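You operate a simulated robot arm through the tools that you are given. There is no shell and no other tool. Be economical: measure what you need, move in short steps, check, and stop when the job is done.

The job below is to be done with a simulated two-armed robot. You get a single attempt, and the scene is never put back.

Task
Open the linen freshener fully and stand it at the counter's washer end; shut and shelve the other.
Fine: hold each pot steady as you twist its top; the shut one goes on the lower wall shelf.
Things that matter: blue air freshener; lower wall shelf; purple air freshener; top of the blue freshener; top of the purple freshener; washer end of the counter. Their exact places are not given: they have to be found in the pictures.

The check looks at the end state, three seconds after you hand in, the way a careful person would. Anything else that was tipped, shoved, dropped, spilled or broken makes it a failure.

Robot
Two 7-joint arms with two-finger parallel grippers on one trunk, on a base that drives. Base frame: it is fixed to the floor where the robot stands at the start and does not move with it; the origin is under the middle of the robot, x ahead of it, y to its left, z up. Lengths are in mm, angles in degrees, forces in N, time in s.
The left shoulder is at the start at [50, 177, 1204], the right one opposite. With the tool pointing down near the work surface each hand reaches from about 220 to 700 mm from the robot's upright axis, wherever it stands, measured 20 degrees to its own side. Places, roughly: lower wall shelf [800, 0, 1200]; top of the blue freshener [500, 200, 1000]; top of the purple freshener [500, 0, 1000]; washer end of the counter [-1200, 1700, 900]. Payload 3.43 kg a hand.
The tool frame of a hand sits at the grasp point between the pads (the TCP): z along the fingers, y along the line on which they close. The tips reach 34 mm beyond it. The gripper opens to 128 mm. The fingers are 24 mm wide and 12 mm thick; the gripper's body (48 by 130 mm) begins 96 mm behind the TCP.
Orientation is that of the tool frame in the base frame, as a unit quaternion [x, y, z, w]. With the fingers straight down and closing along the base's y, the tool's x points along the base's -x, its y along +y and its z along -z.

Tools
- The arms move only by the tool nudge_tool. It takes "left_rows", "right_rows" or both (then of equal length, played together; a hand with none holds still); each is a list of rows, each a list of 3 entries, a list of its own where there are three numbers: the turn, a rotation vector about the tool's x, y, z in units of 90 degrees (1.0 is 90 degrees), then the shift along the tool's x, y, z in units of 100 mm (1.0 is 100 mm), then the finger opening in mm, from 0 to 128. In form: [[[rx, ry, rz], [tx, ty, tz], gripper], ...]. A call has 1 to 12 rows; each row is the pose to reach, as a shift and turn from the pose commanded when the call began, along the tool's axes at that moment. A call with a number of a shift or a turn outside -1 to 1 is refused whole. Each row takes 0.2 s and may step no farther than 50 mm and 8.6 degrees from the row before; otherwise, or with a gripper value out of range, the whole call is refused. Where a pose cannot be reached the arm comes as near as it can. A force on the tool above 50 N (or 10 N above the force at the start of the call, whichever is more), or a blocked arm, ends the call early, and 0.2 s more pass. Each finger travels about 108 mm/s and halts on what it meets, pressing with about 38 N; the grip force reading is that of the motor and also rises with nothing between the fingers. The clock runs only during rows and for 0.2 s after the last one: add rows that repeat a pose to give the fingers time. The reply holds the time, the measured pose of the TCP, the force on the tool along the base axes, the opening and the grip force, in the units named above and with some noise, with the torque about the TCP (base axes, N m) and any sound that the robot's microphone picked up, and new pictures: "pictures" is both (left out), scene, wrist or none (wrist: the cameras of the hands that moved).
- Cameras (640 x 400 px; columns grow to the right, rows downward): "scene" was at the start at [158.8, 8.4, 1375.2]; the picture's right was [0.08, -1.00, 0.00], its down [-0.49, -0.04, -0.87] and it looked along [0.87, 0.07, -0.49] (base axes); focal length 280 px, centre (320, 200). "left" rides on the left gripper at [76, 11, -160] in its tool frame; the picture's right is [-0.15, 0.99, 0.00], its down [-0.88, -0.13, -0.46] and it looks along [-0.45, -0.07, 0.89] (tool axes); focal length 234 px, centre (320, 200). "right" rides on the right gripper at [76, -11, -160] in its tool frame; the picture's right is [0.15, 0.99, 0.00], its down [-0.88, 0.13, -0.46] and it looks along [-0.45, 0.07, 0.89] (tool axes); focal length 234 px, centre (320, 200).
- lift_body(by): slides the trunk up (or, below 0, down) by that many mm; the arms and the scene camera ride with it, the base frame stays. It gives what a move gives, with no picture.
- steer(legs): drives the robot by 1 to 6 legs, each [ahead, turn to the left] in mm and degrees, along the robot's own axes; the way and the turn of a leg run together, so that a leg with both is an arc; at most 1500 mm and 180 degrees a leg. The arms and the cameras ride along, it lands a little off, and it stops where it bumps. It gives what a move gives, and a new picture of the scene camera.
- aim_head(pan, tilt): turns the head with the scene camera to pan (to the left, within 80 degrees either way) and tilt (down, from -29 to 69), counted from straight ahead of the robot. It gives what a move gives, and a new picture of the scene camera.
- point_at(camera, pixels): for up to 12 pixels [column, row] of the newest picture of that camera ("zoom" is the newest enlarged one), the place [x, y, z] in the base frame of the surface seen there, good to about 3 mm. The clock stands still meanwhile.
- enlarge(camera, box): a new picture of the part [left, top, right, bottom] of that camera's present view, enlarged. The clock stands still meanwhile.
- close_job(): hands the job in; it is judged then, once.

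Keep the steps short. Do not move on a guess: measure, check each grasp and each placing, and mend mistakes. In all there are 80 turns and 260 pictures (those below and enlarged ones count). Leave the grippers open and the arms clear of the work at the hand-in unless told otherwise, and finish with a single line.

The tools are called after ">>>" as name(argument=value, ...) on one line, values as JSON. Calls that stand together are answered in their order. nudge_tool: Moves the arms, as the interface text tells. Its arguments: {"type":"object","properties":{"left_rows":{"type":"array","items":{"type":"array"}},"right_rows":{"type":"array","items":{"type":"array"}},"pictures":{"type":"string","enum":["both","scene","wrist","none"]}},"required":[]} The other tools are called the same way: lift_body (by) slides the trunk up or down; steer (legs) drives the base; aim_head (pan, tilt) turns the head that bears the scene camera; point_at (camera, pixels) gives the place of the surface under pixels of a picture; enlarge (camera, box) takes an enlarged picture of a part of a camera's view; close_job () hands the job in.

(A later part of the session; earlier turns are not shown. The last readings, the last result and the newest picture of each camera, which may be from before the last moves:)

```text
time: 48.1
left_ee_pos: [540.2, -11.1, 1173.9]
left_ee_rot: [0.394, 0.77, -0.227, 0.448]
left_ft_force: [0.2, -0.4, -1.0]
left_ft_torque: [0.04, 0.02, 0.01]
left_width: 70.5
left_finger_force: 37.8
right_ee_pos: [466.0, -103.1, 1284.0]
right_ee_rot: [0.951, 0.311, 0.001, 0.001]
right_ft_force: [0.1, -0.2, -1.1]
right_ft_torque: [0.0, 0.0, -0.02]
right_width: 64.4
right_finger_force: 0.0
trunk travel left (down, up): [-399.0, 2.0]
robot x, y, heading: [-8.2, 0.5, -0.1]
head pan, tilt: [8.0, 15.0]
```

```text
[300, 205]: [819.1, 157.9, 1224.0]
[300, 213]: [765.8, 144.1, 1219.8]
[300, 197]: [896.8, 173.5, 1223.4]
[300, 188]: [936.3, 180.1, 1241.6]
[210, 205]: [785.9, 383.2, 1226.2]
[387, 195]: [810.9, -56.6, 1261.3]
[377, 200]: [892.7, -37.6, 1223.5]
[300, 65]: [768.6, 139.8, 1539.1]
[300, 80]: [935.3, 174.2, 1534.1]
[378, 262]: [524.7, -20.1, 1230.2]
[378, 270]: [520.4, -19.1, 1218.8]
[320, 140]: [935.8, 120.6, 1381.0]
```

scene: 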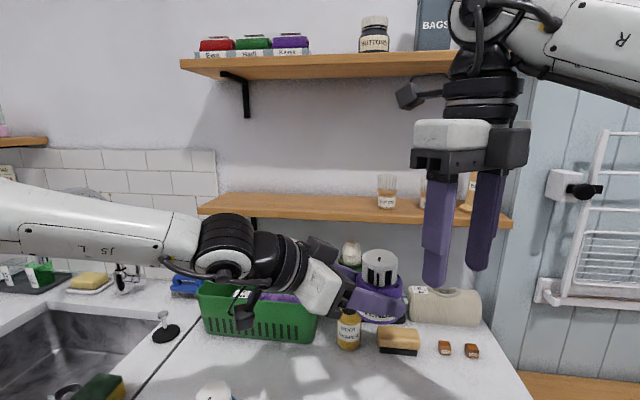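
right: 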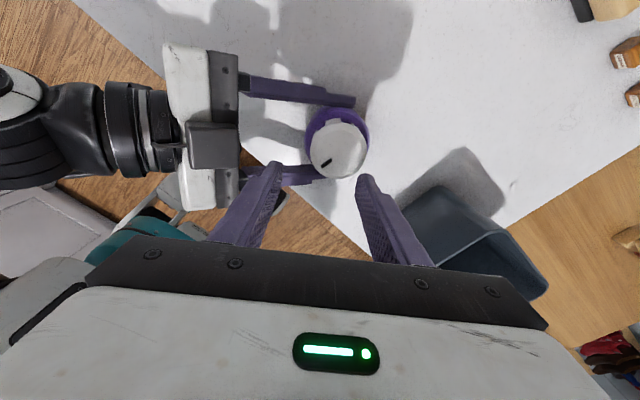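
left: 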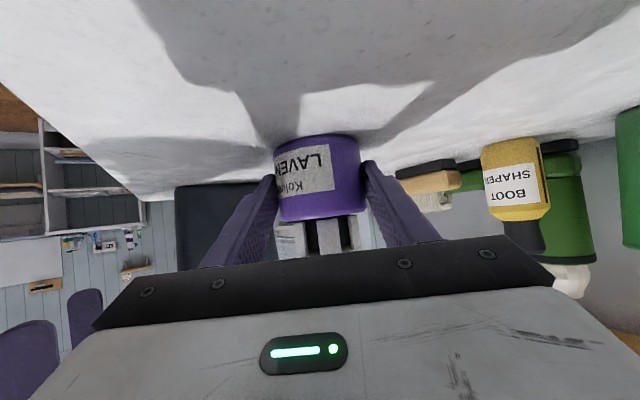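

Shelf spans x 766–936 at z 1224.5. Raise the pot, shift left and yaw the hand back to straight ahead.

>>> nudge_tool(left_rows=[[[0, 0, 0], [-0.1, 0.05, -0.12], 40], [[-0.066, 0, -0.038], [-0.17, 0.1, -0.24], 40], [[-0.133, 0, -0.076], [-0.25, 0.15, -0.36], 40], [[-0.199, 0, -0.114], [-0.32, 0.19, -0.48], 40], [[-0.265, 0, -0.152], [-0.4, 0.23, -0.6], 40], [[-0.331, 0, -0.19], [-0.47, 0.27, -0.72], 40], [[-0.398, 0, -0.229], [-0.55, 0.31, -0.83], 40], [[-0.464, 0, -0.267], [-0.62, 0.346, -0.924], 40], [[-0.53, 0, -0.305], [-0.62, 0.346, -0.924], 40], [[-0.53, 0, -0.305], [-0.62, 0.346, -0.924], 40]], pictures="scene")

```text
time: 50.3
left_ee_pos: [509.7, 102.9, 1274.9]
left_ee_rot: [-0.008, 0.865, 0.004, 0.501]
left_ft_force: [-0.3, 0.0, -0.9]
left_ft_torque: [-0.02, 0.01, 0.02]
left_width: 70.2
left_finger_force: 38.3
left hand out of reach, approached as far as the arm can: row 7, 8, 9, 10
right_ee_pos: [465.9, -103.4, 1282.5]
right_ee_rot: [0.95, 0.311, 0.0, 0.001]
right_ft_force: [0.3, 0.0, 0.2]
right_ft_torque: [0.01, 0.01, -0.02]
right_width: 63.9
right_finger_force: 0.0
trunk travel left (down, up): [-399.0, 2.0]
robot x, y, heading: [-12.1, -3.1, 0.2]
head pan, tilt: [8.0, 15.0]
```

scene: 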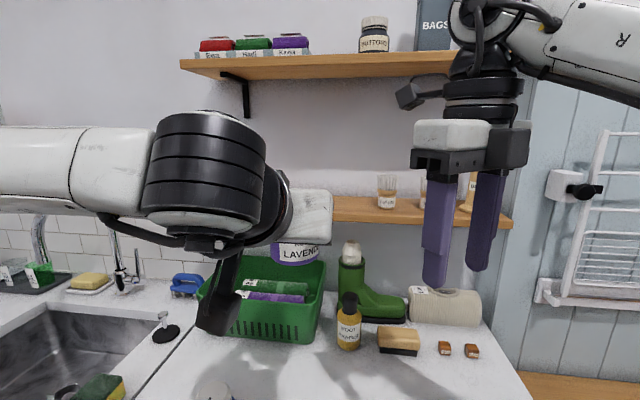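

Straight ahead now at (510,103,1275). Advance toward the shelf with the pot's base ~20 mm above its surface.

>>> nudge_tool(left_rows=[[[0, 0, 0], [-0.22, 0.09, 0.3], 40], [[0, 0, 0], [-0.43, 0.18, 0.6], 40], [[0, 0, 0], [-0.65, 0.27, 0.89], 40]], pictures="none")

>>> nudge_tool(left_rows=[[[0, 0, 0], [-0.18, 0, 0.32], 40], [[0, 0, 0], [-0.37, 0, 0.64], 40], [[0, 0, 0], [-0.5, 0, 0.866], 40]], pictures="scene")

```text
time: 51.1
left_ee_pos: [621.8, 135.2, 1285.8]
left_ee_rot: [-0.007, 0.865, 0.004, 0.501]
left_ft_force: [-0.6, -0.3, -1.4]
left_ft_torque: [-0.02, 0.02, -0.02]
left_width: 70.2
left_finger_force: 38.0
right_ee_pos: [467.0, -102.5, 1282.6]
right_ee_rot: [0.95, 0.311, -0.001, 0.001]
right_ft_force: [0.9, -0.3, -0.7]
right_ft_torque: [-0.03, 0.01, 0.02]
right_width: 63.9
right_finger_force: 0.1
trunk travel left (down, up): [-399.0, 2.0]
robot x, y, heading: [-9.0, 4.5, -0.0]
head pan, tilt: [8.0, 15.0]
```

```text
time: 51.9
left_ee_pos: [663.1, 156.5, 1278.6]
left_ee_rot: [-0.006, 0.864, 0.003, 0.503]
left_ft_force: [-0.8, 0.5, -0.8]
left_ft_torque: [-0.01, 0.04, 0.04]
left_width: 70.0
left_finger_force: 38.0
left hand out of reach, approached as far as the arm can: row 1, 2, 3
right_ee_pos: [465.7, -103.8, 1283.3]
right_ee_rot: [0.95, 0.311, 0.0, 0.0]
right_ft_force: [-0.7, -0.6, -0.9]
right_ft_torque: [0.0, -0.02, 0.02]
right_width: 63.9
right_finger_force: 0.1
trunk travel left (down, up): [-399.0, 2.0]
robot x, y, heading: [-11.5, 1.7, -0.1]
head pan, tilt: [8.0, 15.0]
```

scene: 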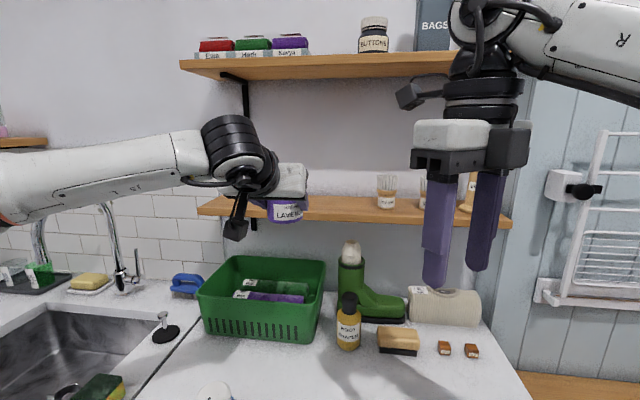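

Limited at x=663; as before, the hand's yaw is what binds. Yaw 35° right while pushing forward.

>>> nudge_tool(left_rows=[[[0.067, 0, 0.039], [-0.06, -0.05, 0.08], 40], [[0.135, 0, 0.078], [-0.12, -0.1, 0.16], 40], [[0.202, 0, 0.116], [-0.18, -0.15, 0.25], 40], [[0.27, 0, 0.155], [-0.24, -0.2, 0.34], 40], [[0.337, 0, 0.194], [-0.3, -0.25, 0.43], 40], [[0.337, 0, 0.194], [-0.4, -0.25, 0.6], 40], [[0.337, 0, 0.194], [-0.5, -0.25, 0.8], 40]], pictures="none")

>>> aim_head(pan=8, tilt=69)

```text
time: 53.5
left_ee_pos: [698.1, 114.0, 1275.8]
left_ee_rot: [0.251, 0.827, -0.146, 0.482]
left_ft_force: [0.0, -0.6, -1.5]
left_ft_torque: [0.02, 0.01, 0.0]
left_width: 70.5
left_finger_force: 37.8
left hand out of reach, approached as far as the arm can: row 5, 6, 7
right_ee_pos: [466.1, -102.9, 1282.6]
right_ee_rot: [0.95, 0.311, 0.0, 0.001]
right_ft_force: [-0.5, -0.4, 0.8]
right_ft_torque: [-0.02, 0.0, 0.0]
right_width: 63.9
right_finger_force: 0.1
trunk travel left (down, up): [-399.0, 2.0]
robot x, y, heading: [-10.4, 1.1, 0.3]
head pan, tilt: [8.0, 15.0]
```

```text
time: 54.7
left_ee_pos: [699.3, 113.1, 1277.5]
left_ee_rot: [0.252, 0.827, -0.145, 0.481]
left_ft_force: [0.8, -0.3, -1.4]
left_ft_torque: [0.0, 0.0, -0.02]
left_width: 70.5
left_finger_force: 37.8
right_ee_pos: [466.3, -103.8, 1282.9]
right_ee_rot: [0.95, 0.311, 0.001, 0.001]
right_ft_force: [1.0, 0.0, -1.0]
right_ft_torque: [-0.02, 0.02, 0.05]
right_width: 64.1
right_finger_force: 0.0
trunk travel left (down, up): [-399.0, 2.0]
robot x, y, heading: [-13.9, 1.6, 0.0]
head pan, tilt: [8.0, 68.8]
```

scene: 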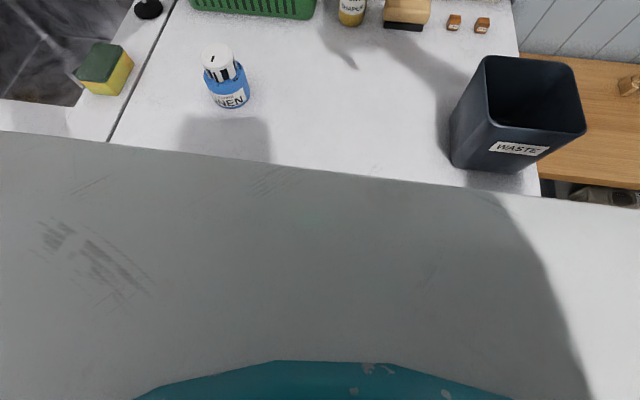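

The robot's own base cover shows below; measure its front edge against the counter's edge to know the forward room.

>>> point_at(camera="scene", pixels=[[250, 167], [250, 158], [320, 185], [320, 250], [320, 340], [450, 185], [320, 385], [50, 150]])

>>> enlarge(camera="left", box=[0, 0, 640, 400])

```text
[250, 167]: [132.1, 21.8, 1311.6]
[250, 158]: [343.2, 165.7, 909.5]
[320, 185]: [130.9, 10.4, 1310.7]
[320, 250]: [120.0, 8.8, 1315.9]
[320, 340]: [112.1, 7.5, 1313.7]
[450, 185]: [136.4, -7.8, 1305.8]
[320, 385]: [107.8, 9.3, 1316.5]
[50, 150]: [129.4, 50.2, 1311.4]
```

```text
1.00 times, centred on (320, 200) of left
```

zoom: 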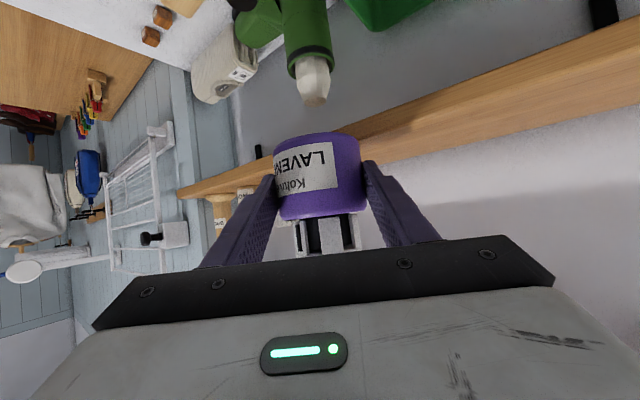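

>>> enlarge(camera="right", box=[0, 0, 640, 400])

>>> aim_head(pan=-60, tilt=65)

```text
1.00 times, centred on (320, 200) of right
```

zoom: 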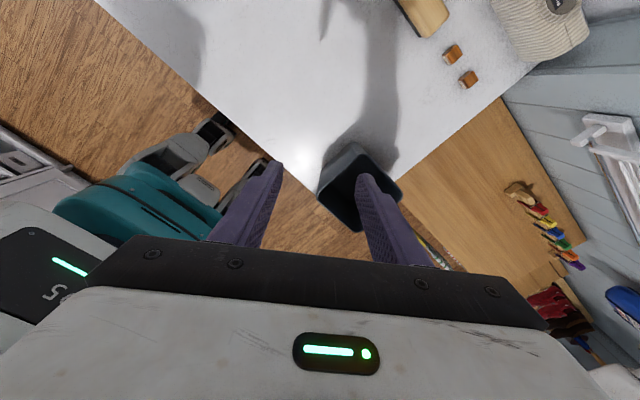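

```text
time: 56.1
left_ee_pos: [698.6, 114.6, 1276.3]
left_ee_rot: [0.25, 0.827, -0.145, 0.482]
left_ft_force: [-0.6, 0.1, -1.3]
left_ft_torque: [0.0, 0.03, -0.02]
left_width: 70.4
left_finger_force: 38.2
right_ee_pos: [465.6, -104.4, 1284.0]
right_ee_rot: [0.951, 0.31, 0.0, 0.001]
right_ft_force: [0.9, 0.0, -0.6]
right_ft_torque: [0.01, -0.04, -0.01]
right_width: 64.0
right_finger_force: 0.1
trunk travel left (down, up): [-399.0, 2.0]
robot x, y, heading: [-11.1, 0.4, -0.2]
head pan, tilt: [-60.0, 65.0]
```

scene: 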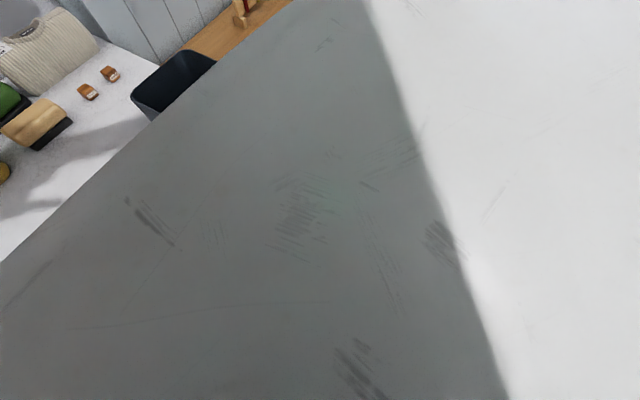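

In the right camera the base's front feet show near (220,125) and (265,170). Measure them against the counter edge.

>>> point_at(camera="right", pixels=[[215, 122], [222, 130], [232, 132], [262, 165], [225, 118], [240, 145], [250, 150], [205, 130]])

```text
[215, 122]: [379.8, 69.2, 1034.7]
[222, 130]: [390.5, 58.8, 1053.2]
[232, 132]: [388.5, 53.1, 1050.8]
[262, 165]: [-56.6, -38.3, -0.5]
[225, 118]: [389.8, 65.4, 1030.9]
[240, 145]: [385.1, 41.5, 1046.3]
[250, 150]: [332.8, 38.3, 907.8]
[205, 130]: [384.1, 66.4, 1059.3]
```

>>> point_at(camera="zoom", pixels=[[215, 122], [222, 130], [232, 132], [265, 165], [225, 118], [200, 140], [150, 155], [205, 190], [210, 110], [120, 200]])

```text
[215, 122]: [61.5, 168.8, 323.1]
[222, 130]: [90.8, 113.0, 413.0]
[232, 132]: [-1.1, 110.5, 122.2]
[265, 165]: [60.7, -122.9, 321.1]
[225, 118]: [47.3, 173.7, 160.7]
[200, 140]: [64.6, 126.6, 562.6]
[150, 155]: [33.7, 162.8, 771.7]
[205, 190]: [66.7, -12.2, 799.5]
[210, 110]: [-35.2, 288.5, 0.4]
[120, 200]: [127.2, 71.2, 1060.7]
```

Base/torso front is at x≈130 at most, counter edge 335: room for a further 125 mm. Raise the pot a touch and drive 125 mm forward, head looking at the shelf.

>>> nudge_tool(left_rows=[[[0, 0, 0], [-0.07, 0, -0.04], 40], [[0, 0, 0], [-0.07, 0, -0.04], 40]], pictures="none")

>>> aim_head(pan=15, tilt=10)

>>> steer(legs=[[60, 0]])

>>> enlarge(camera="left", box=[160, 60, 480, 260])

```text
time: 56.7
left_ee_pos: [696.9, 113.4, 1283.6]
left_ee_rot: [0.252, 0.827, -0.146, 0.481]
left_ft_force: [-0.3, 0.5, -1.1]
left_ft_torque: [0.03, 0.02, -0.02]
left_width: 70.4
left_finger_force: 38.1
right_ee_pos: [465.2, -102.9, 1282.7]
right_ee_rot: [0.951, 0.31, 0.001, 0.001]
right_ft_force: [-0.3, -0.4, -0.6]
right_ft_torque: [0.01, 0.01, -0.01]
right_width: 63.7
right_finger_force: 0.0
trunk travel left (down, up): [-399.0, 2.0]
robot x, y, heading: [-12.1, 1.6, -0.3]
head pan, tilt: [-60.0, 65.0]
```

```text
time: 58.2
left_ee_pos: [697.2, 112.9, 1283.2]
left_ee_rot: [0.252, 0.827, -0.146, 0.481]
left_ft_force: [-0.5, -0.1, -1.0]
left_ft_torque: [0.0, 0.04, 0.01]
left_width: 70.2
left_finger_force: 38.2
right_ee_pos: [465.5, -104.5, 1283.4]
right_ee_rot: [0.951, 0.31, 0.001, 0.001]
right_ft_force: [-0.1, -0.7, -0.4]
right_ft_torque: [-0.03, 0.01, -0.01]
right_width: 63.8
right_finger_force: 0.0
trunk travel left (down, up): [-399.0, 2.0]
robot x, y, heading: [-12.3, -1.3, -0.4]
head pan, tilt: [15.0, 10.0]
```

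scene: 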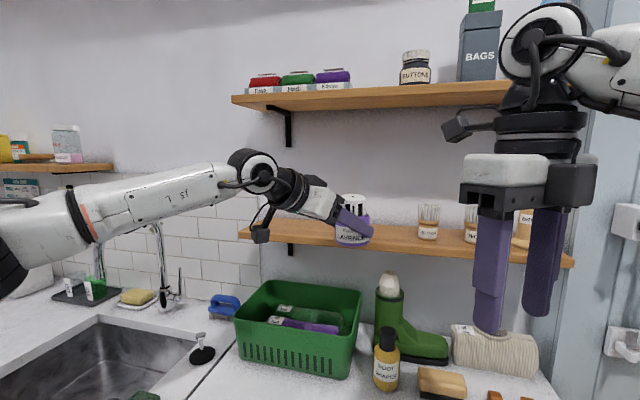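

```text
time: 59.1
left_ee_pos: [758.4, 113.5, 1282.7]
left_ee_rot: [0.252, 0.827, -0.146, 0.481]
left_ft_force: [-0.3, -0.3, -1.2]
left_ft_torque: [0.0, 0.01, 0.02]
left_width: 70.5
left_finger_force: 38.0
right_ee_pos: [526.7, -103.3, 1282.5]
right_ee_rot: [0.95, 0.311, 0.001, -0.001]
right_ft_force: [0.4, -0.2, 0.0]
right_ft_torque: [0.01, 0.05, 0.04]
right_width: 64.0
right_finger_force: 0.1
trunk travel left (down, up): [-399.0, 2.0]
robot x, y, heading: [51.1, -1.7, -0.2]
head pan, tilt: [15.0, 10.0]
```

scene: 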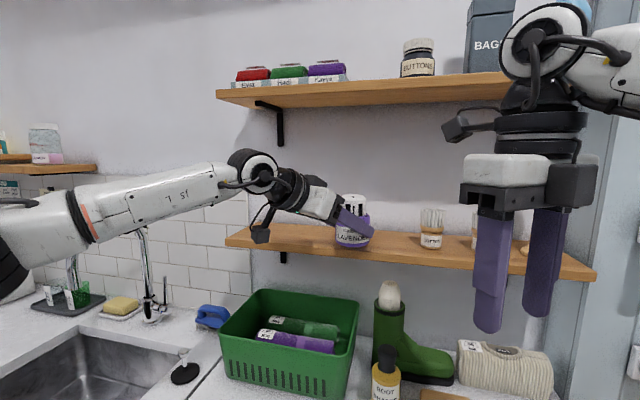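

```text
2.00 times, centred on (320, 160) of left
```

zoom: 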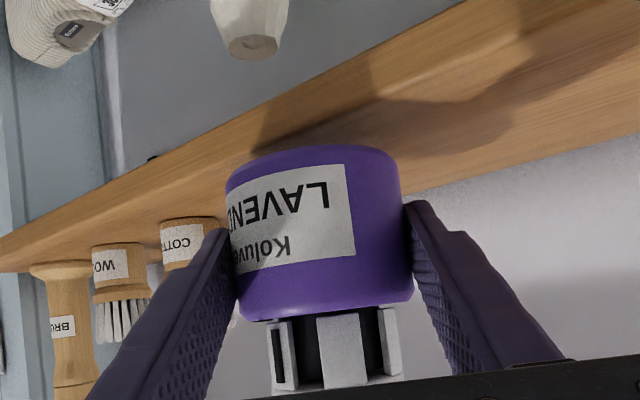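

Pot is above the shelf front edge, clear. Drive 60 mm more, then lower 13 mm.

>>> steer(legs=[[60, 0]])

>>> nudge_tool(left_rows=[[[0, 0, 0], [0.06, 0, 0.035], 40], [[0, 0, 0], [0.113, 0, 0.065], 40], [[0, 0, 0], [0.113, 0, 0.065], 40]], pictures="both")

>>> enlarge(camera="scene", box=[270, 180, 430, 280])

```text
time: 60.1
left_ee_pos: [782.1, 114.9, 1284.5]
left_ee_rot: [0.252, 0.827, -0.147, 0.481]
left_ft_force: [1.6, 1.2, -2.2]
left_ft_torque: [-0.01, 0.0, 0.03]
left_width: 70.1
left_finger_force: 37.3
right_ee_pos: [552.0, -103.7, 1283.4]
right_ee_rot: [0.95, 0.311, -0.001, 0.0]
right_ft_force: [-0.2, -0.4, -0.2]
right_ft_torque: [-0.01, 0.02, 0.05]
right_width: 64.1
right_finger_force: 0.1
trunk travel left (down, up): [-399.0, 2.0]
robot x, y, heading: [75.7, 0.4, -0.0]
head pan, tilt: [15.0, 10.0]
stopped in leg 1: the robot was blocked; the commanded pose is now the measured one
```

scene: 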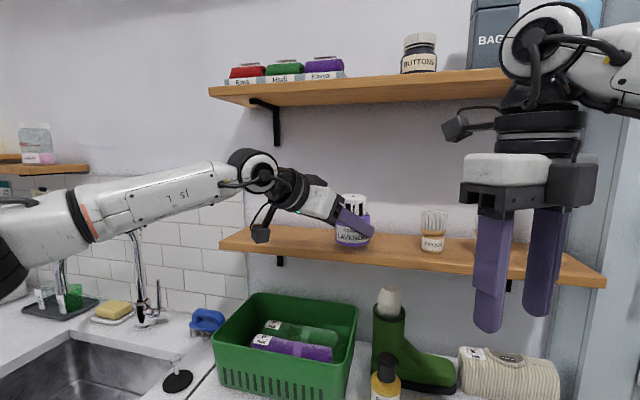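

```text
time: 60.9
left_ee_pos: [781.7, 114.5, 1273.0]
left_ee_rot: [0.252, 0.826, -0.147, 0.482]
left_ft_force: [-0.1, 0.6, -1.2]
left_ft_torque: [0.04, 0.06, -0.03]
left_width: 70.3
left_finger_force: 38.0
right_ee_pos: [550.4, -102.9, 1282.6]
right_ee_rot: [0.951, 0.31, 0.001, 0.001]
right_ft_force: [-1.0, 0.5, -0.6]
right_ft_torque: [-0.03, 0.0, 0.01]
right_width: 63.9
right_finger_force: 0.1
trunk travel left (down, up): [-399.0, 2.0]
robot x, y, heading: [74.0, 1.6, -0.2]
head pan, tilt: [15.0, 10.0]
```

scene: 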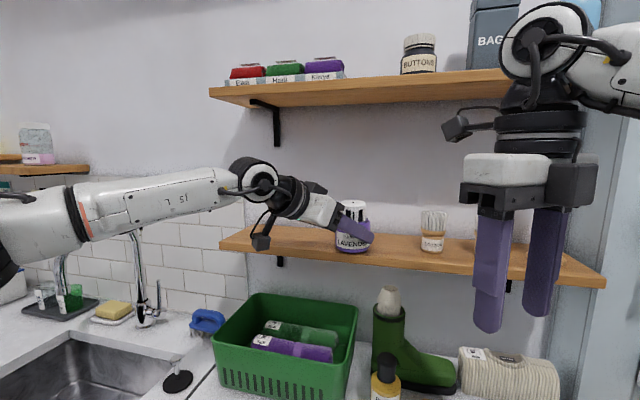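
left: 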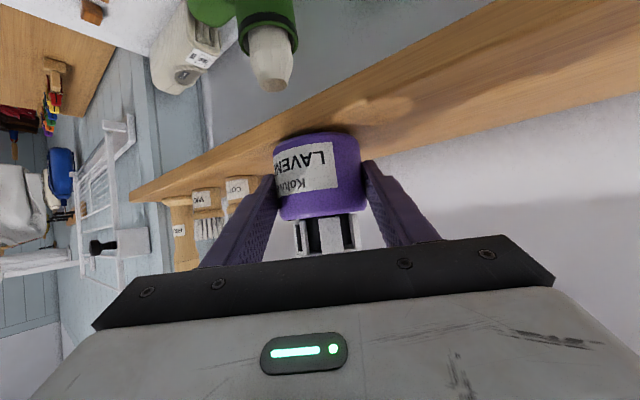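

```text
4.00 times, centred on (350, 230) of scene
```

zoom: 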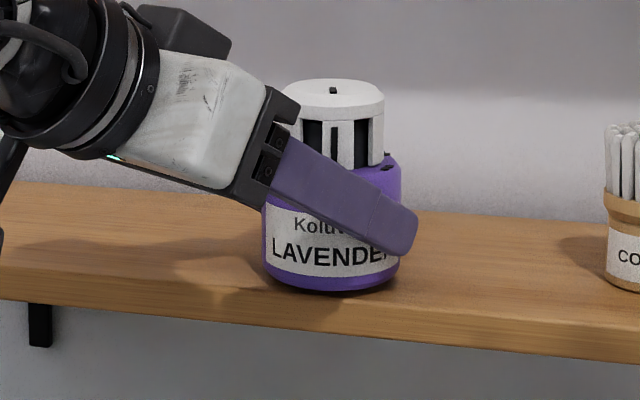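

The base touched something at x≈76, and pot axis is ~795, still near the shelf's front edge. I stretch the arm 35 mm further forward.

>>> nudge_tool(left_rows=[[[0, 0, 0], [-0.07, 0.1, 0.12], 40], [[0, 0, 0], [-0.144, 0.195, 0.253], 40], [[0, 0, 0], [-0.144, 0.195, 0.253], 40]], pictures="none")

>>> aim_head(pan=15, tilt=45)

```text
time: 61.7
left_ee_pos: [787.4, 111.8, 1271.7]
left_ee_rot: [0.25, 0.826, -0.145, 0.483]
left_ft_force: [0.4, 0.1, -1.5]
left_ft_torque: [0.01, 0.0, -0.02]
left_width: 70.1
left_finger_force: 37.6
left hand out of reach, approached as far as the arm can: row 1, 2, 3
right_ee_pos: [551.3, -103.8, 1283.7]
right_ee_rot: [0.95, 0.311, 0.0, 0.001]
right_ft_force: [0.4, 0.4, 0.5]
right_ft_torque: [0.03, 0.0, 0.0]
right_width: 64.4
right_finger_force: 0.1
trunk travel left (down, up): [-399.0, 2.0]
robot x, y, heading: [70.2, -2.2, 0.2]
head pan, tilt: [15.0, 10.0]
```

```text
time: 62.7
left_ee_pos: [787.6, 113.0, 1270.6]
left_ee_rot: [0.25, 0.827, -0.145, 0.482]
left_ft_force: [-0.6, 0.2, -1.4]
left_ft_torque: [0.02, 0.01, -0.01]
left_width: 70.5
left_finger_force: 38.2
right_ee_pos: [551.7, -102.2, 1284.2]
right_ee_rot: [0.951, 0.31, 0.001, 0.0]
right_ft_force: [0.1, -0.1, -0.4]
right_ft_torque: [-0.02, 0.01, 0.03]
right_width: 64.1
right_finger_force: 0.1
trunk travel left (down, up): [-399.0, 2.0]
robot x, y, heading: [68.3, -2.2, -0.1]
head pan, tilt: [15.0, 45.0]
```

scene: 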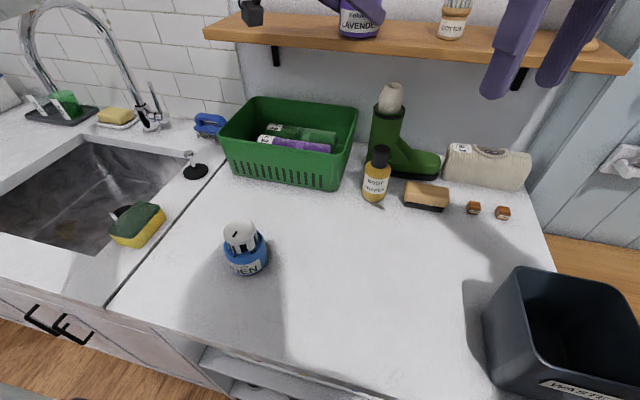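

Nothing disturbed on the counter. More yaw gave more reach before; yaw 25° further right while pushing forward 40 mm.

>>> nudge_tool(left_rows=[[[0.06, 0, 0.034], [-0.05, 0, 0], 40], [[0.12, 0, 0.069], [-0.05, 0.05, 0.05], 40], [[0.18, 0, 0.103], [-0.1, 0.12, 0.13], 40], [[0.241, 0, 0.1375], [-0.15, 0.18, 0.2], 40], [[0.241, 0, 0.1375], [-0.19, 0.223, 0.274], 40], [[0.241, 0, 0.1375], [-0.19, 0.223, 0.274], 40]], pictures="none")

>>> aim_head(pan=15, tilt=15)

>>> enlarge(camera="scene", box=[240, 130, 480, 280])

```text
time: 64.1
left_ee_pos: [681.4, 27.4, 1247.1]
left_ee_rot: [0.37, 0.777, -0.21, 0.464]
left_ft_force: [0.0, 0.0, -1.9]
left_ft_torque: [0.0, 0.01, 0.01]
left_width: 70.4
left_finger_force: 37.6
left hand out of reach, approached as far as the arm can: row 1, 2, 3, 4, 5, 6
right_ee_pos: [551.1, -103.3, 1284.6]
right_ee_rot: [0.951, 0.311, 0.001, 0.0]
right_ft_force: [0.8, 0.0, -0.4]
right_ft_torque: [-0.01, -0.02, 0.0]
right_width: 64.1
right_finger_force: 0.0
trunk travel left (down, up): [-399.0, 2.0]
robot x, y, heading: [74.9, 4.1, -0.1]
head pan, tilt: [15.0, 45.0]
```

```text
time: 65.0
left_ee_pos: [681.7, 28.4, 1247.3]
left_ee_rot: [0.369, 0.777, -0.21, 0.464]
left_ft_force: [-0.4, 0.8, -1.6]
left_ft_torque: [0.02, 0.06, -0.02]
left_width: 70.4
left_finger_force: 38.1
right_ee_pos: [551.1, -102.8, 1283.7]
right_ee_rot: [0.95, 0.311, 0.001, 0.0]
right_ft_force: [-1.1, -0.3, 0.1]
right_ft_torque: [0.04, -0.02, -0.02]
right_width: 64.1
right_finger_force: 0.0
trunk travel left (down, up): [-399.0, 2.0]
robot x, y, heading: [72.5, -1.0, 0.1]
head pan, tilt: [15.0, 15.0]
```

scene: 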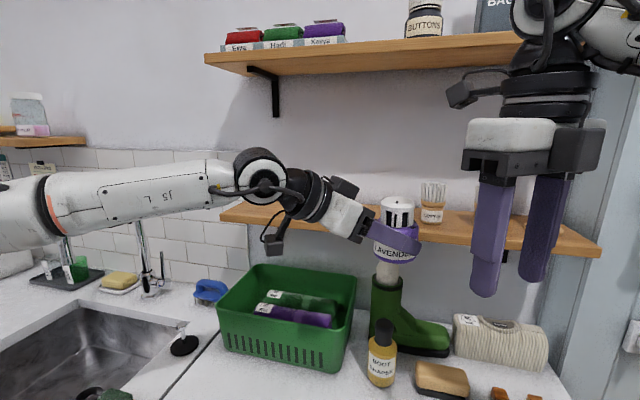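

```text
2.67 times, centred on (360, 205) of scene
```

zoom: 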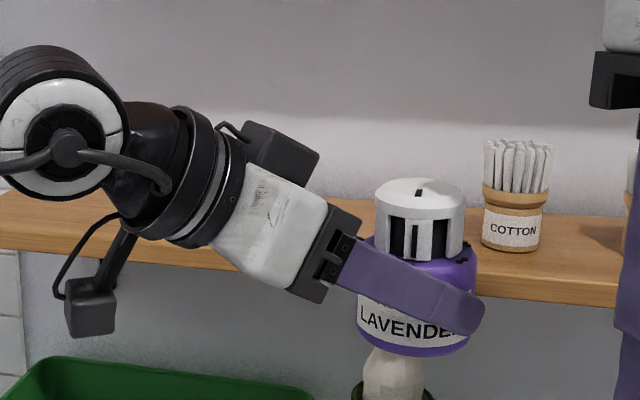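

That direction was wrong: the pot swung back in front of the shelf (no contact). I undo the yaw, rising to z≈1292 first. The 35° yaw is best; there the pot sits fully on the shelf at its front, and I can then push it deeper.

>>> nudge_tool(left_rows=[[[-0.04, 0, -0.02], [-0.15, 0.05, -0.12], 40], [[-0.08, 0.0, -0.04], [-0.25, 0.13, -0.3], 40], [[-0.12, 0.003, -0.06], [-0.2, 0.25, -0.45], 40], [[-0.146, 0.003, -0.08], [-0.166, 0.39, -0.62], 40], [[-0.146, 0.003, -0.08], [-0.166, 0.39, -0.62], 40]], pictures="scene")

```text
time: 66.2
left_ee_pos: [681.3, 86.8, 1292.0]
left_ee_rot: [0.264, 0.819, -0.147, 0.488]
left_ft_force: [0.0, 0.0, -1.1]
left_ft_torque: [0.03, 0.03, -0.02]
left_width: 70.2
left_finger_force: 37.9
right_ee_pos: [550.4, -103.2, 1283.7]
right_ee_rot: [0.951, 0.311, 0.0, 0.0]
right_ft_force: [-0.1, 0.7, 0.0]
right_ft_torque: [0.02, 0.03, 0.0]
right_width: 63.9
right_finger_force: 0.1
trunk travel left (down, up): [-399.0, 2.0]
robot x, y, heading: [71.4, -1.9, -0.1]
head pan, tilt: [15.0, 15.0]
```

scene: 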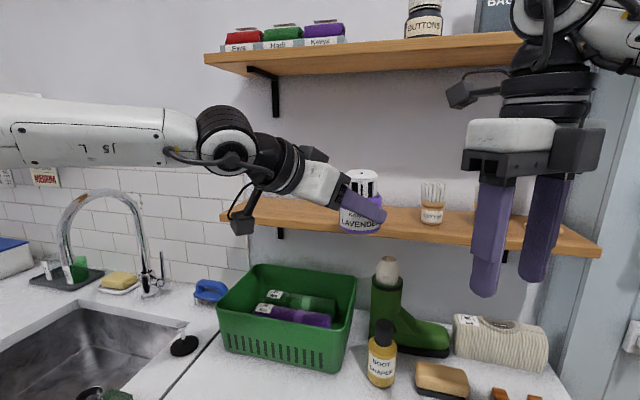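

Now forward again to (787,113,~1284) with a 1° levelling.

>>> nudge_tool(left_rows=[[[0, 0.013, -0.012], [-0.06, 0.16, 0.12], 40], [[0, 0.013, -0.012], [-0.12, 0.32, 0.24], 40], [[0, 0.013, -0.012], [-0.19, 0.468, 0.358], 40], [[0, 0.013, -0.012], [-0.24, 0.64, 0.51], 40], [[0, 0.013, -0.012], [-0.26, 0.82, 0.67], 40], [[0, 0.013, -0.012], [-0.26, 0.82, 0.67], 40]], pictures="none")

```text
time: 67.6
left_ee_pos: [780.3, 109.3, 1282.7]
left_ee_rot: [0.255, 0.827, -0.147, 0.479]
left_ft_force: [-0.8, -0.1, -0.5]
left_ft_torque: [0.04, 0.04, -0.04]
left_width: 70.3
left_finger_force: 38.4
left hand out of reach, approached as far as the arm can: row 5, 6
right_ee_pos: [549.2, -103.2, 1283.4]
right_ee_rot: [0.95, 0.311, 0.0, 0.001]
right_ft_force: [-1.3, 0.4, 0.4]
right_ft_torque: [0.01, 0.0, 0.0]
right_width: 64.0
right_finger_force: 0.0
trunk travel left (down, up): [-399.0, 2.0]
robot x, y, heading: [75.7, -2.0, 0.1]
head pan, tilt: [15.0, 15.0]
```

>>> nudge_tool(left_rows=[[[0, 0, 0], [0.05, 0.03, 0.07], 40], [[0, 0, 0], [0.09, 0.056, 0.146], 40], [[0, 0, 0], [0.09, 0.056, 0.146], 40]], pictures="both")

>>> enlarge(camera="scene", box=[310, 160, 430, 260])

>>> point_at(camera="zoom", pixels=[[200, 330], [260, 335], [260, 350], [250, 300], [400, 340], [400, 360], [250, 100]])

```text
time: 68.4
left_ee_pos: [784.7, 107.2, 1265.8]
left_ee_rot: [0.255, 0.827, -0.147, 0.479]
left_ft_force: [0.6, 0.4, 1.4]
left_ft_torque: [0.03, 0.05, -0.04]
left_width: 70.0
left_finger_force: 37.9
left hand out of reach, approached as far as the arm can: row 1, 2, 3
right_ee_pos: [549.9, -102.7, 1284.0]
right_ee_rot: [0.951, 0.31, 0.0, 0.001]
right_ft_force: [0.8, 0.3, -0.1]
right_ft_torque: [0.02, 0.01, 0.03]
right_width: 64.1
right_finger_force: 0.0
trunk travel left (down, up): [-399.0, 2.0]
robot x, y, heading: [74.2, -0.4, 0.0]
head pan, tilt: [15.0, 15.0]
```

scene: 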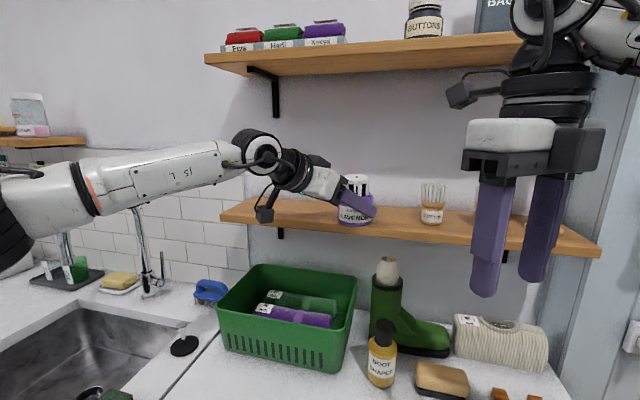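
left: 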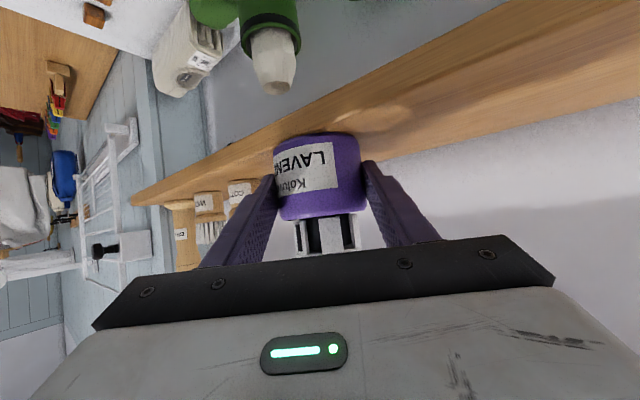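

```text
4.00 times, centred on (370, 210) of scene
```

zoom: 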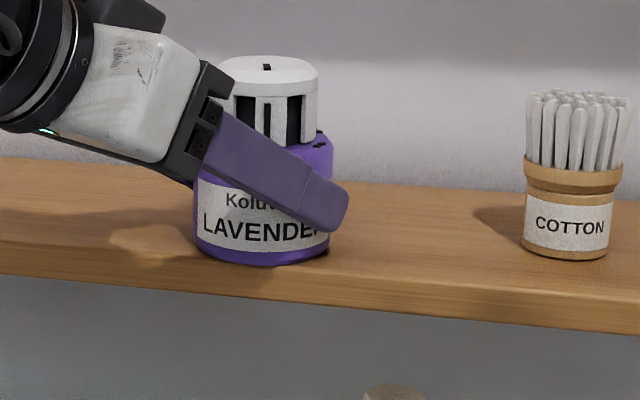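

```text
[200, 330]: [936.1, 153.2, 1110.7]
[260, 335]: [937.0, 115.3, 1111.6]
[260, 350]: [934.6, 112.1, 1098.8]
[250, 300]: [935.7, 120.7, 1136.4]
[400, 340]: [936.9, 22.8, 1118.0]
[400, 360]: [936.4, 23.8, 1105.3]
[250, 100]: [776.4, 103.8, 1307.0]
```

Pot hovers ~1 mm over the shelf, fully inside its edge (axis x≈801, y≈99). Lower 2 mm, open, and withdraw along the fingers.

>>> nudge_tool(left_rows=[[[0, 0, 0], [0.018, 0, 0.01], 40], [[0, 0, 0], [0.018, 0, 0.01], 60], [[0, 0, 0], [0.018, 0, 0.01], 78], [[0, 0, 0], [0.018, 0, 0.01], 100], [[0, 0, 0], [0.018, 0, 0.01], 100]], pictures="scene")

>>> enlarge(camera="scene", box=[310, 160, 430, 260])

```text
time: 69.6
left_ee_pos: [783.0, 106.3, 1263.5]
left_ee_rot: [0.256, 0.827, -0.147, 0.478]
left_ft_force: [0.5, 0.2, 0.7]
left_ft_torque: [-0.01, 0.0, 0.03]
left_width: 100.1
left_finger_force: 0.1
right_ee_pos: [550.0, -104.1, 1283.7]
right_ee_rot: [0.951, 0.311, -0.001, 0.001]
right_ft_force: [0.3, -0.1, 0.3]
right_ft_torque: [-0.03, -0.03, -0.01]
right_width: 64.2
right_finger_force: 0.1
trunk travel left (down, up): [-399.0, 2.0]
robot x, y, heading: [70.6, -1.9, 0.1]
head pan, tilt: [15.0, 15.0]
```

scene: 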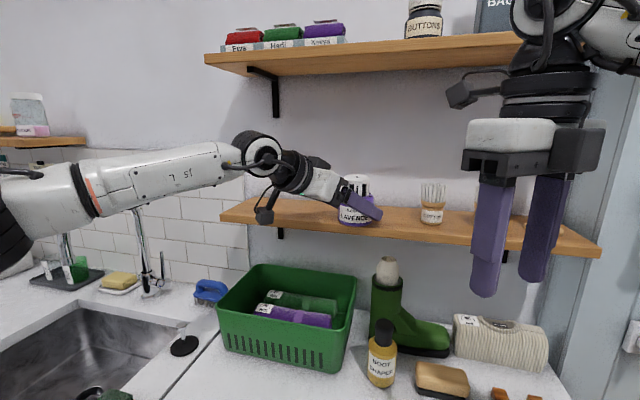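

```text
4.00 times, centred on (370, 210) of scene
```

zoom: 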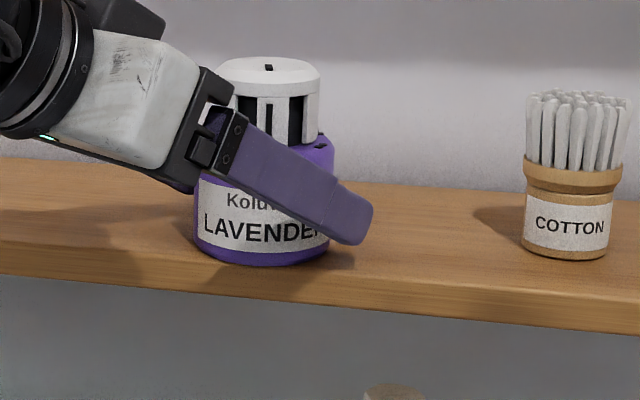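

Stands on its own. Withdraw 100 mm along the fingers, then close the fingers.

>>> nudge_tool(left_rows=[[[0, 0, 0], [0, 0, -0.25], 100], [[0, 0, 0], [0, 0, -0.5], 100], [[0, 0, 0], [0, 0, -0.75], 100], [[0, 0, 0], [0, 0, -1.0], 60], [[0, 0, 0], [0, 0, -1.0], 10], [[0, 0, 0], [0, 0, -1.0], 0], [[0, 0, 0], [0, 0, -1.0], 0]], pictures="both")

>>> point_at(camera="scene", pixels=[[356, 215], [356, 221], [358, 190], [358, 178], [345, 212], [372, 212], [340, 226]])

>>> enlarge(camera="scene", box=[290, 150, 410, 250])

```text
time: 71.2
left_ee_pos: [713.2, 159.0, 1313.3]
left_ee_rot: [0.259, 0.826, -0.15, 0.478]
left_ft_force: [0.2, 0.4, -0.4]
left_ft_torque: [-0.02, 0.0, -0.02]
left_width: 0.0
left_finger_force: 33.1
right_ee_pos: [550.6, -102.8, 1283.9]
right_ee_rot: [0.95, 0.311, 0.001, 0.001]
right_ft_force: [0.1, -0.1, -0.2]
right_ft_torque: [0.0, 0.03, 0.0]
right_width: 64.0
right_finger_force: 0.0
trunk travel left (down, up): [-399.0, 2.0]
robot x, y, heading: [72.4, 2.8, 0.1]
head pan, tilt: [15.0, 15.0]
```

scene: 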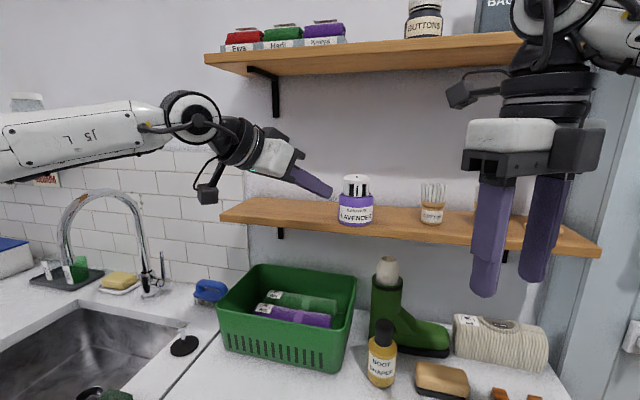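
left: 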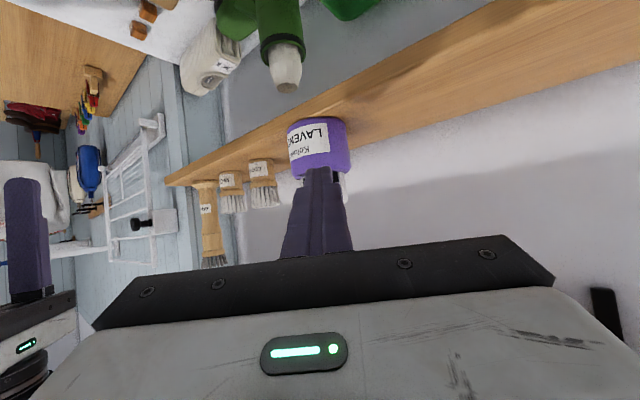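

```text
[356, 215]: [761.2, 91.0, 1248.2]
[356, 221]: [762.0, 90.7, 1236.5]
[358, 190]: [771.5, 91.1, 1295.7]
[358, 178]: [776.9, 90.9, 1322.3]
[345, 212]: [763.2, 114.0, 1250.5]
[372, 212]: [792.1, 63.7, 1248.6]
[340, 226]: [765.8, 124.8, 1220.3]
```

```text
4.00 times, centred on (350, 200) of scene
```

zoom: 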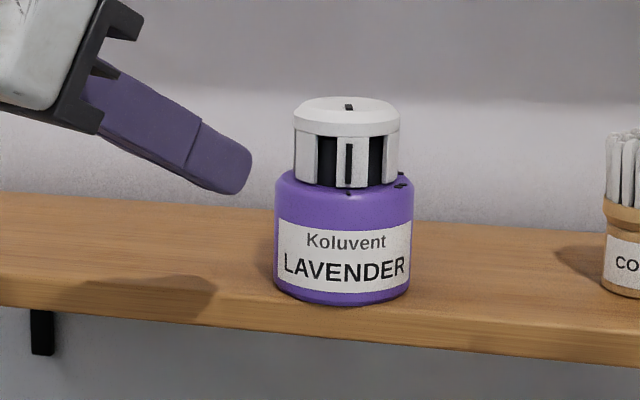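

Pot overhangs the front edge by ~4 mm, so I push it deeper: bring the closed tips in front of it at z≈1250 first.

>>> nudge_tool(left_rows=[[[0, 0, 0], [0.08, -0.12, 0.16], 0], [[0, 0, 0], [0.15, -0.25, 0.33], 0], [[0, 0, 0], [0.2, -0.37, 0.47], 0], [[0, 0, 0], [0.2, -0.37, 0.47], 0]], pictures="scene")

>>> enlarge(camera="scene", box=[290, 150, 410, 250])

```text
time: 72.2
left_ee_pos: [716.4, 109.4, 1273.8]
left_ee_rot: [0.259, 0.826, -0.15, 0.478]
left_ft_force: [-0.3, 0.8, 0.2]
left_ft_torque: [-0.04, -0.02, 0.02]
left_width: 0.0
left_finger_force: 32.4
right_ee_pos: [550.0, -102.8, 1283.6]
right_ee_rot: [0.95, 0.311, 0.0, 0.001]
right_ft_force: [-1.2, -0.9, 0.1]
right_ft_torque: [-0.04, 0.0, 0.01]
right_width: 64.0
right_finger_force: 0.1
trunk travel left (down, up): [-399.0, 2.0]
robot x, y, heading: [77.5, 0.3, 0.1]
head pan, tilt: [15.0, 15.0]
```

scene: 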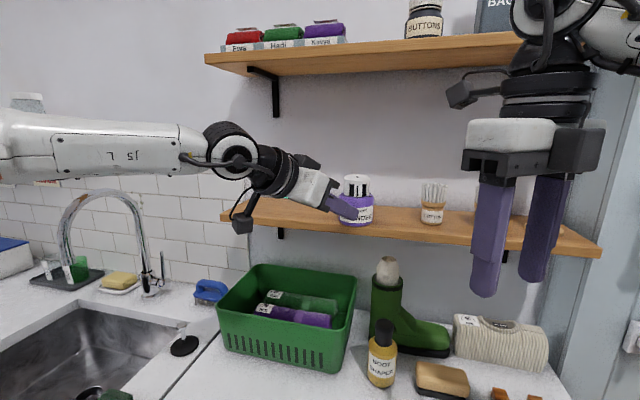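

```text
4.00 times, centred on (350, 200) of scene
```

zoom: 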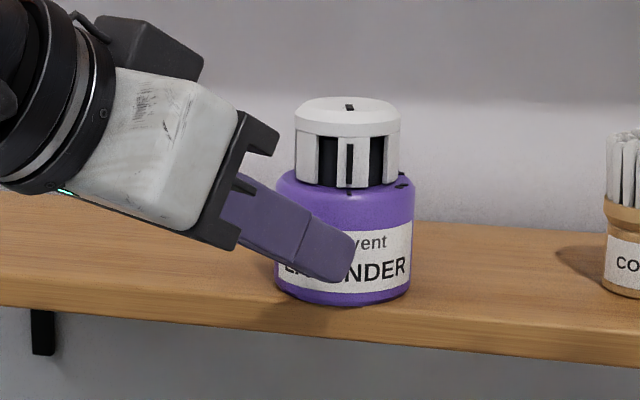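

Tip sits in front of the label, low on the body. Push 58 mm toward the wall slowly.

>>> nudge_tool(left_rows=[[[0, 0, 0], [-0.04, 0.057, 0.072], 0], [[0, 0, 0], [-0.08, 0.114, 0.144], 0], [[0, 0, 0], [-0.12, 0.17, 0.21], 0], [[0, 0, 0], [-0.16, 0.22, 0.28], 0], [[0, 0, 0], [-0.2, 0.28, 0.35], 0], [[0, 0, 0], [-0.24, 0.33, 0.42], 0], [[0, 0, 0], [-0.24, 0.33, 0.42], 0]], pictures="scene")

>>> enlarge(camera="scene", box=[290, 150, 410, 250])

```text
time: 73.8
left_ee_pos: [776.2, 110.2, 1273.1]
left_ee_rot: [0.259, 0.826, -0.15, 0.478]
left_ft_force: [0.4, -0.7, 0.0]
left_ft_torque: [0.0, -0.01, 0.0]
left_width: 0.2
left_finger_force: 33.4
right_ee_pos: [550.3, -103.0, 1283.8]
right_ee_rot: [0.951, 0.31, 0.0, 0.001]
right_ft_force: [0.1, -0.8, -0.6]
right_ft_torque: [0.01, 0.01, 0.03]
right_width: 63.9
right_finger_force: 0.1
trunk travel left (down, up): [-399.0, 2.0]
robot x, y, heading: [72.1, 2.5, -0.1]
head pan, tilt: [15.0, 15.0]
```

scene: 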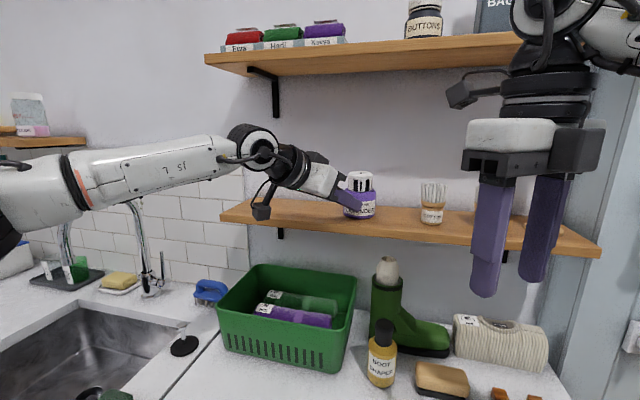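

```text
4.00 times, centred on (350, 200) of scene
```

zoom: 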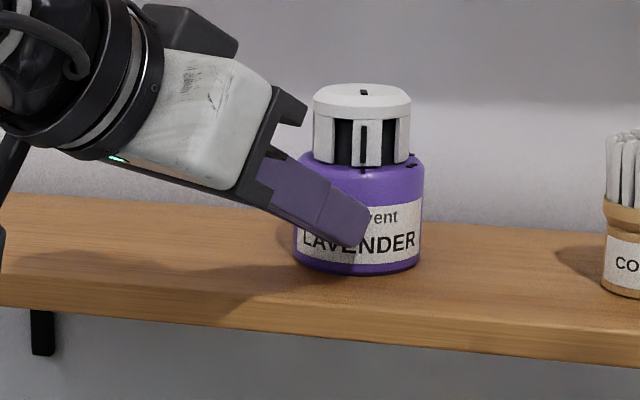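

Purple now stands well inside the shelf. Withdraw the left straight back, then reverse 200 mm, lower the trunk and look at blue.

>>> nudge_tool(left_rows=[[[0, 0, 0], [0.1, -0.14, -0.18], 0], [[0, 0, 0], [0.25, -0.34, -0.43], 20], [[0, 0, 0], [0.41, -0.57, -0.72], 60]], pictures="none")

>>> steer(legs=[[-202, 0]])

>>> lift_body(by=-214)

>>> aim_head(pan=20, tilt=25)

>>> enlarge(camera="scene", box=[120, 80, 440, 280])

```text
time: 74.6
left_ee_pos: [672.4, 109.2, 1275.9]
left_ee_rot: [0.258, 0.826, -0.148, 0.479]
left_ft_force: [0.1, -1.3, -0.1]
left_ft_torque: [-0.04, -0.05, 0.05]
left_width: 60.0
left_finger_force: 0.0
right_ee_pos: [548.9, -103.7, 1284.3]
right_ee_rot: [0.951, 0.31, 0.001, 0.001]
right_ft_force: [-0.5, -0.5, 0.9]
right_ft_torque: [0.05, -0.05, 0.01]
right_width: 64.2
right_finger_force: 0.1
trunk travel left (down, up): [-399.0, 2.0]
robot x, y, heading: [77.1, -3.5, -0.0]
head pan, tilt: [15.0, 15.0]
```

```text
time: 76.2
left_ee_pos: [472.4, 107.7, 1274.0]
left_ee_rot: [0.259, 0.826, -0.149, 0.478]
left_ft_force: [0.3, -0.1, -0.5]
left_ft_torque: [-0.02, 0.0, 0.03]
left_width: 59.8
left_finger_force: 0.0
right_ee_pos: [346.8, -104.1, 1285.0]
right_ee_rot: [0.95, 0.311, 0.0, 0.001]
right_ft_force: [-1.6, 0.3, 0.5]
right_ft_torque: [-0.01, -0.06, 0.01]
right_width: 64.0
right_finger_force: 0.0
trunk travel left (down, up): [-399.0, 2.0]
robot x, y, heading: [-124.1, -1.2, -0.2]
head pan, tilt: [15.0, 15.0]
```

scene: 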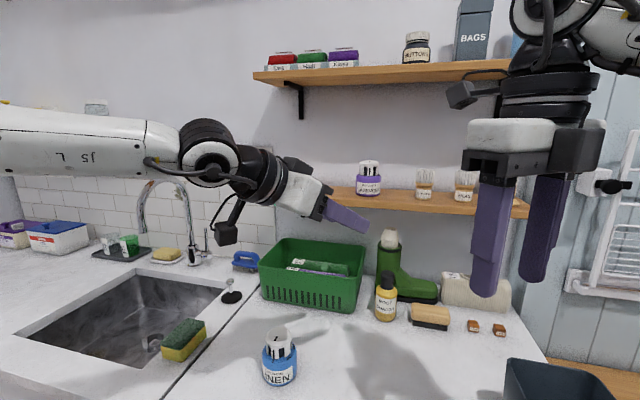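

```text
time: 78.5
left_ee_pos: [471.9, 108.1, 1059.5]
left_ee_rot: [0.259, 0.826, -0.149, 0.477]
left_ft_force: [-0.2, 1.0, 0.4]
left_ft_torque: [-0.01, 0.01, -0.02]
left_width: 60.0
left_finger_force: 0.0
right_ee_pos: [348.0, -103.9, 1070.7]
right_ee_rot: [0.951, 0.31, 0.001, 0.001]
right_ft_force: [-0.4, -0.2, 0.6]
right_ft_torque: [-0.02, 0.0, -0.02]
right_width: 63.9
right_finger_force: 0.0
trunk travel left (down, up): [-185.0, 216.0]
robot x, y, heading: [-127.8, -1.4, 0.2]
head pan, tilt: [15.0, 15.0]
```

```text
time: 79.2
left_ee_pos: [472.5, 108.8, 1060.7]
left_ee_rot: [0.259, 0.826, -0.149, 0.478]
left_ft_force: [-0.1, 0.3, 0.2]
left_ft_torque: [-0.03, 0.02, 0.0]
left_width: 60.0
left_finger_force: 0.1
right_ee_pos: [347.5, -103.9, 1070.4]
right_ee_rot: [0.95, 0.311, 0.0, 0.001]
right_ft_force: [0.0, -0.4, 0.2]
right_ft_torque: [-0.01, 0.02, -0.04]
right_width: 64.1
right_finger_force: 0.0
trunk travel left (down, up): [-185.0, 216.0]
robot x, y, heading: [-125.5, -2.2, -0.1]
head pan, tilt: [20.0, 25.0]
```

scene: 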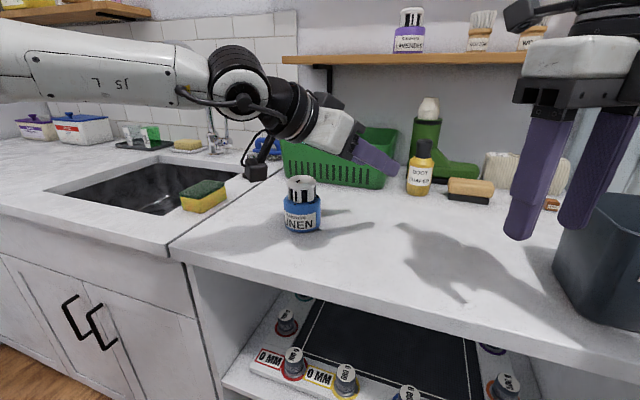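

```text
2.00 times, centred on (280, 180) of scene
```

zoom: 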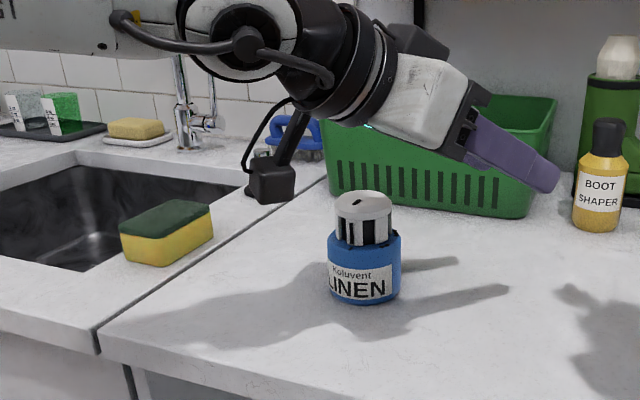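

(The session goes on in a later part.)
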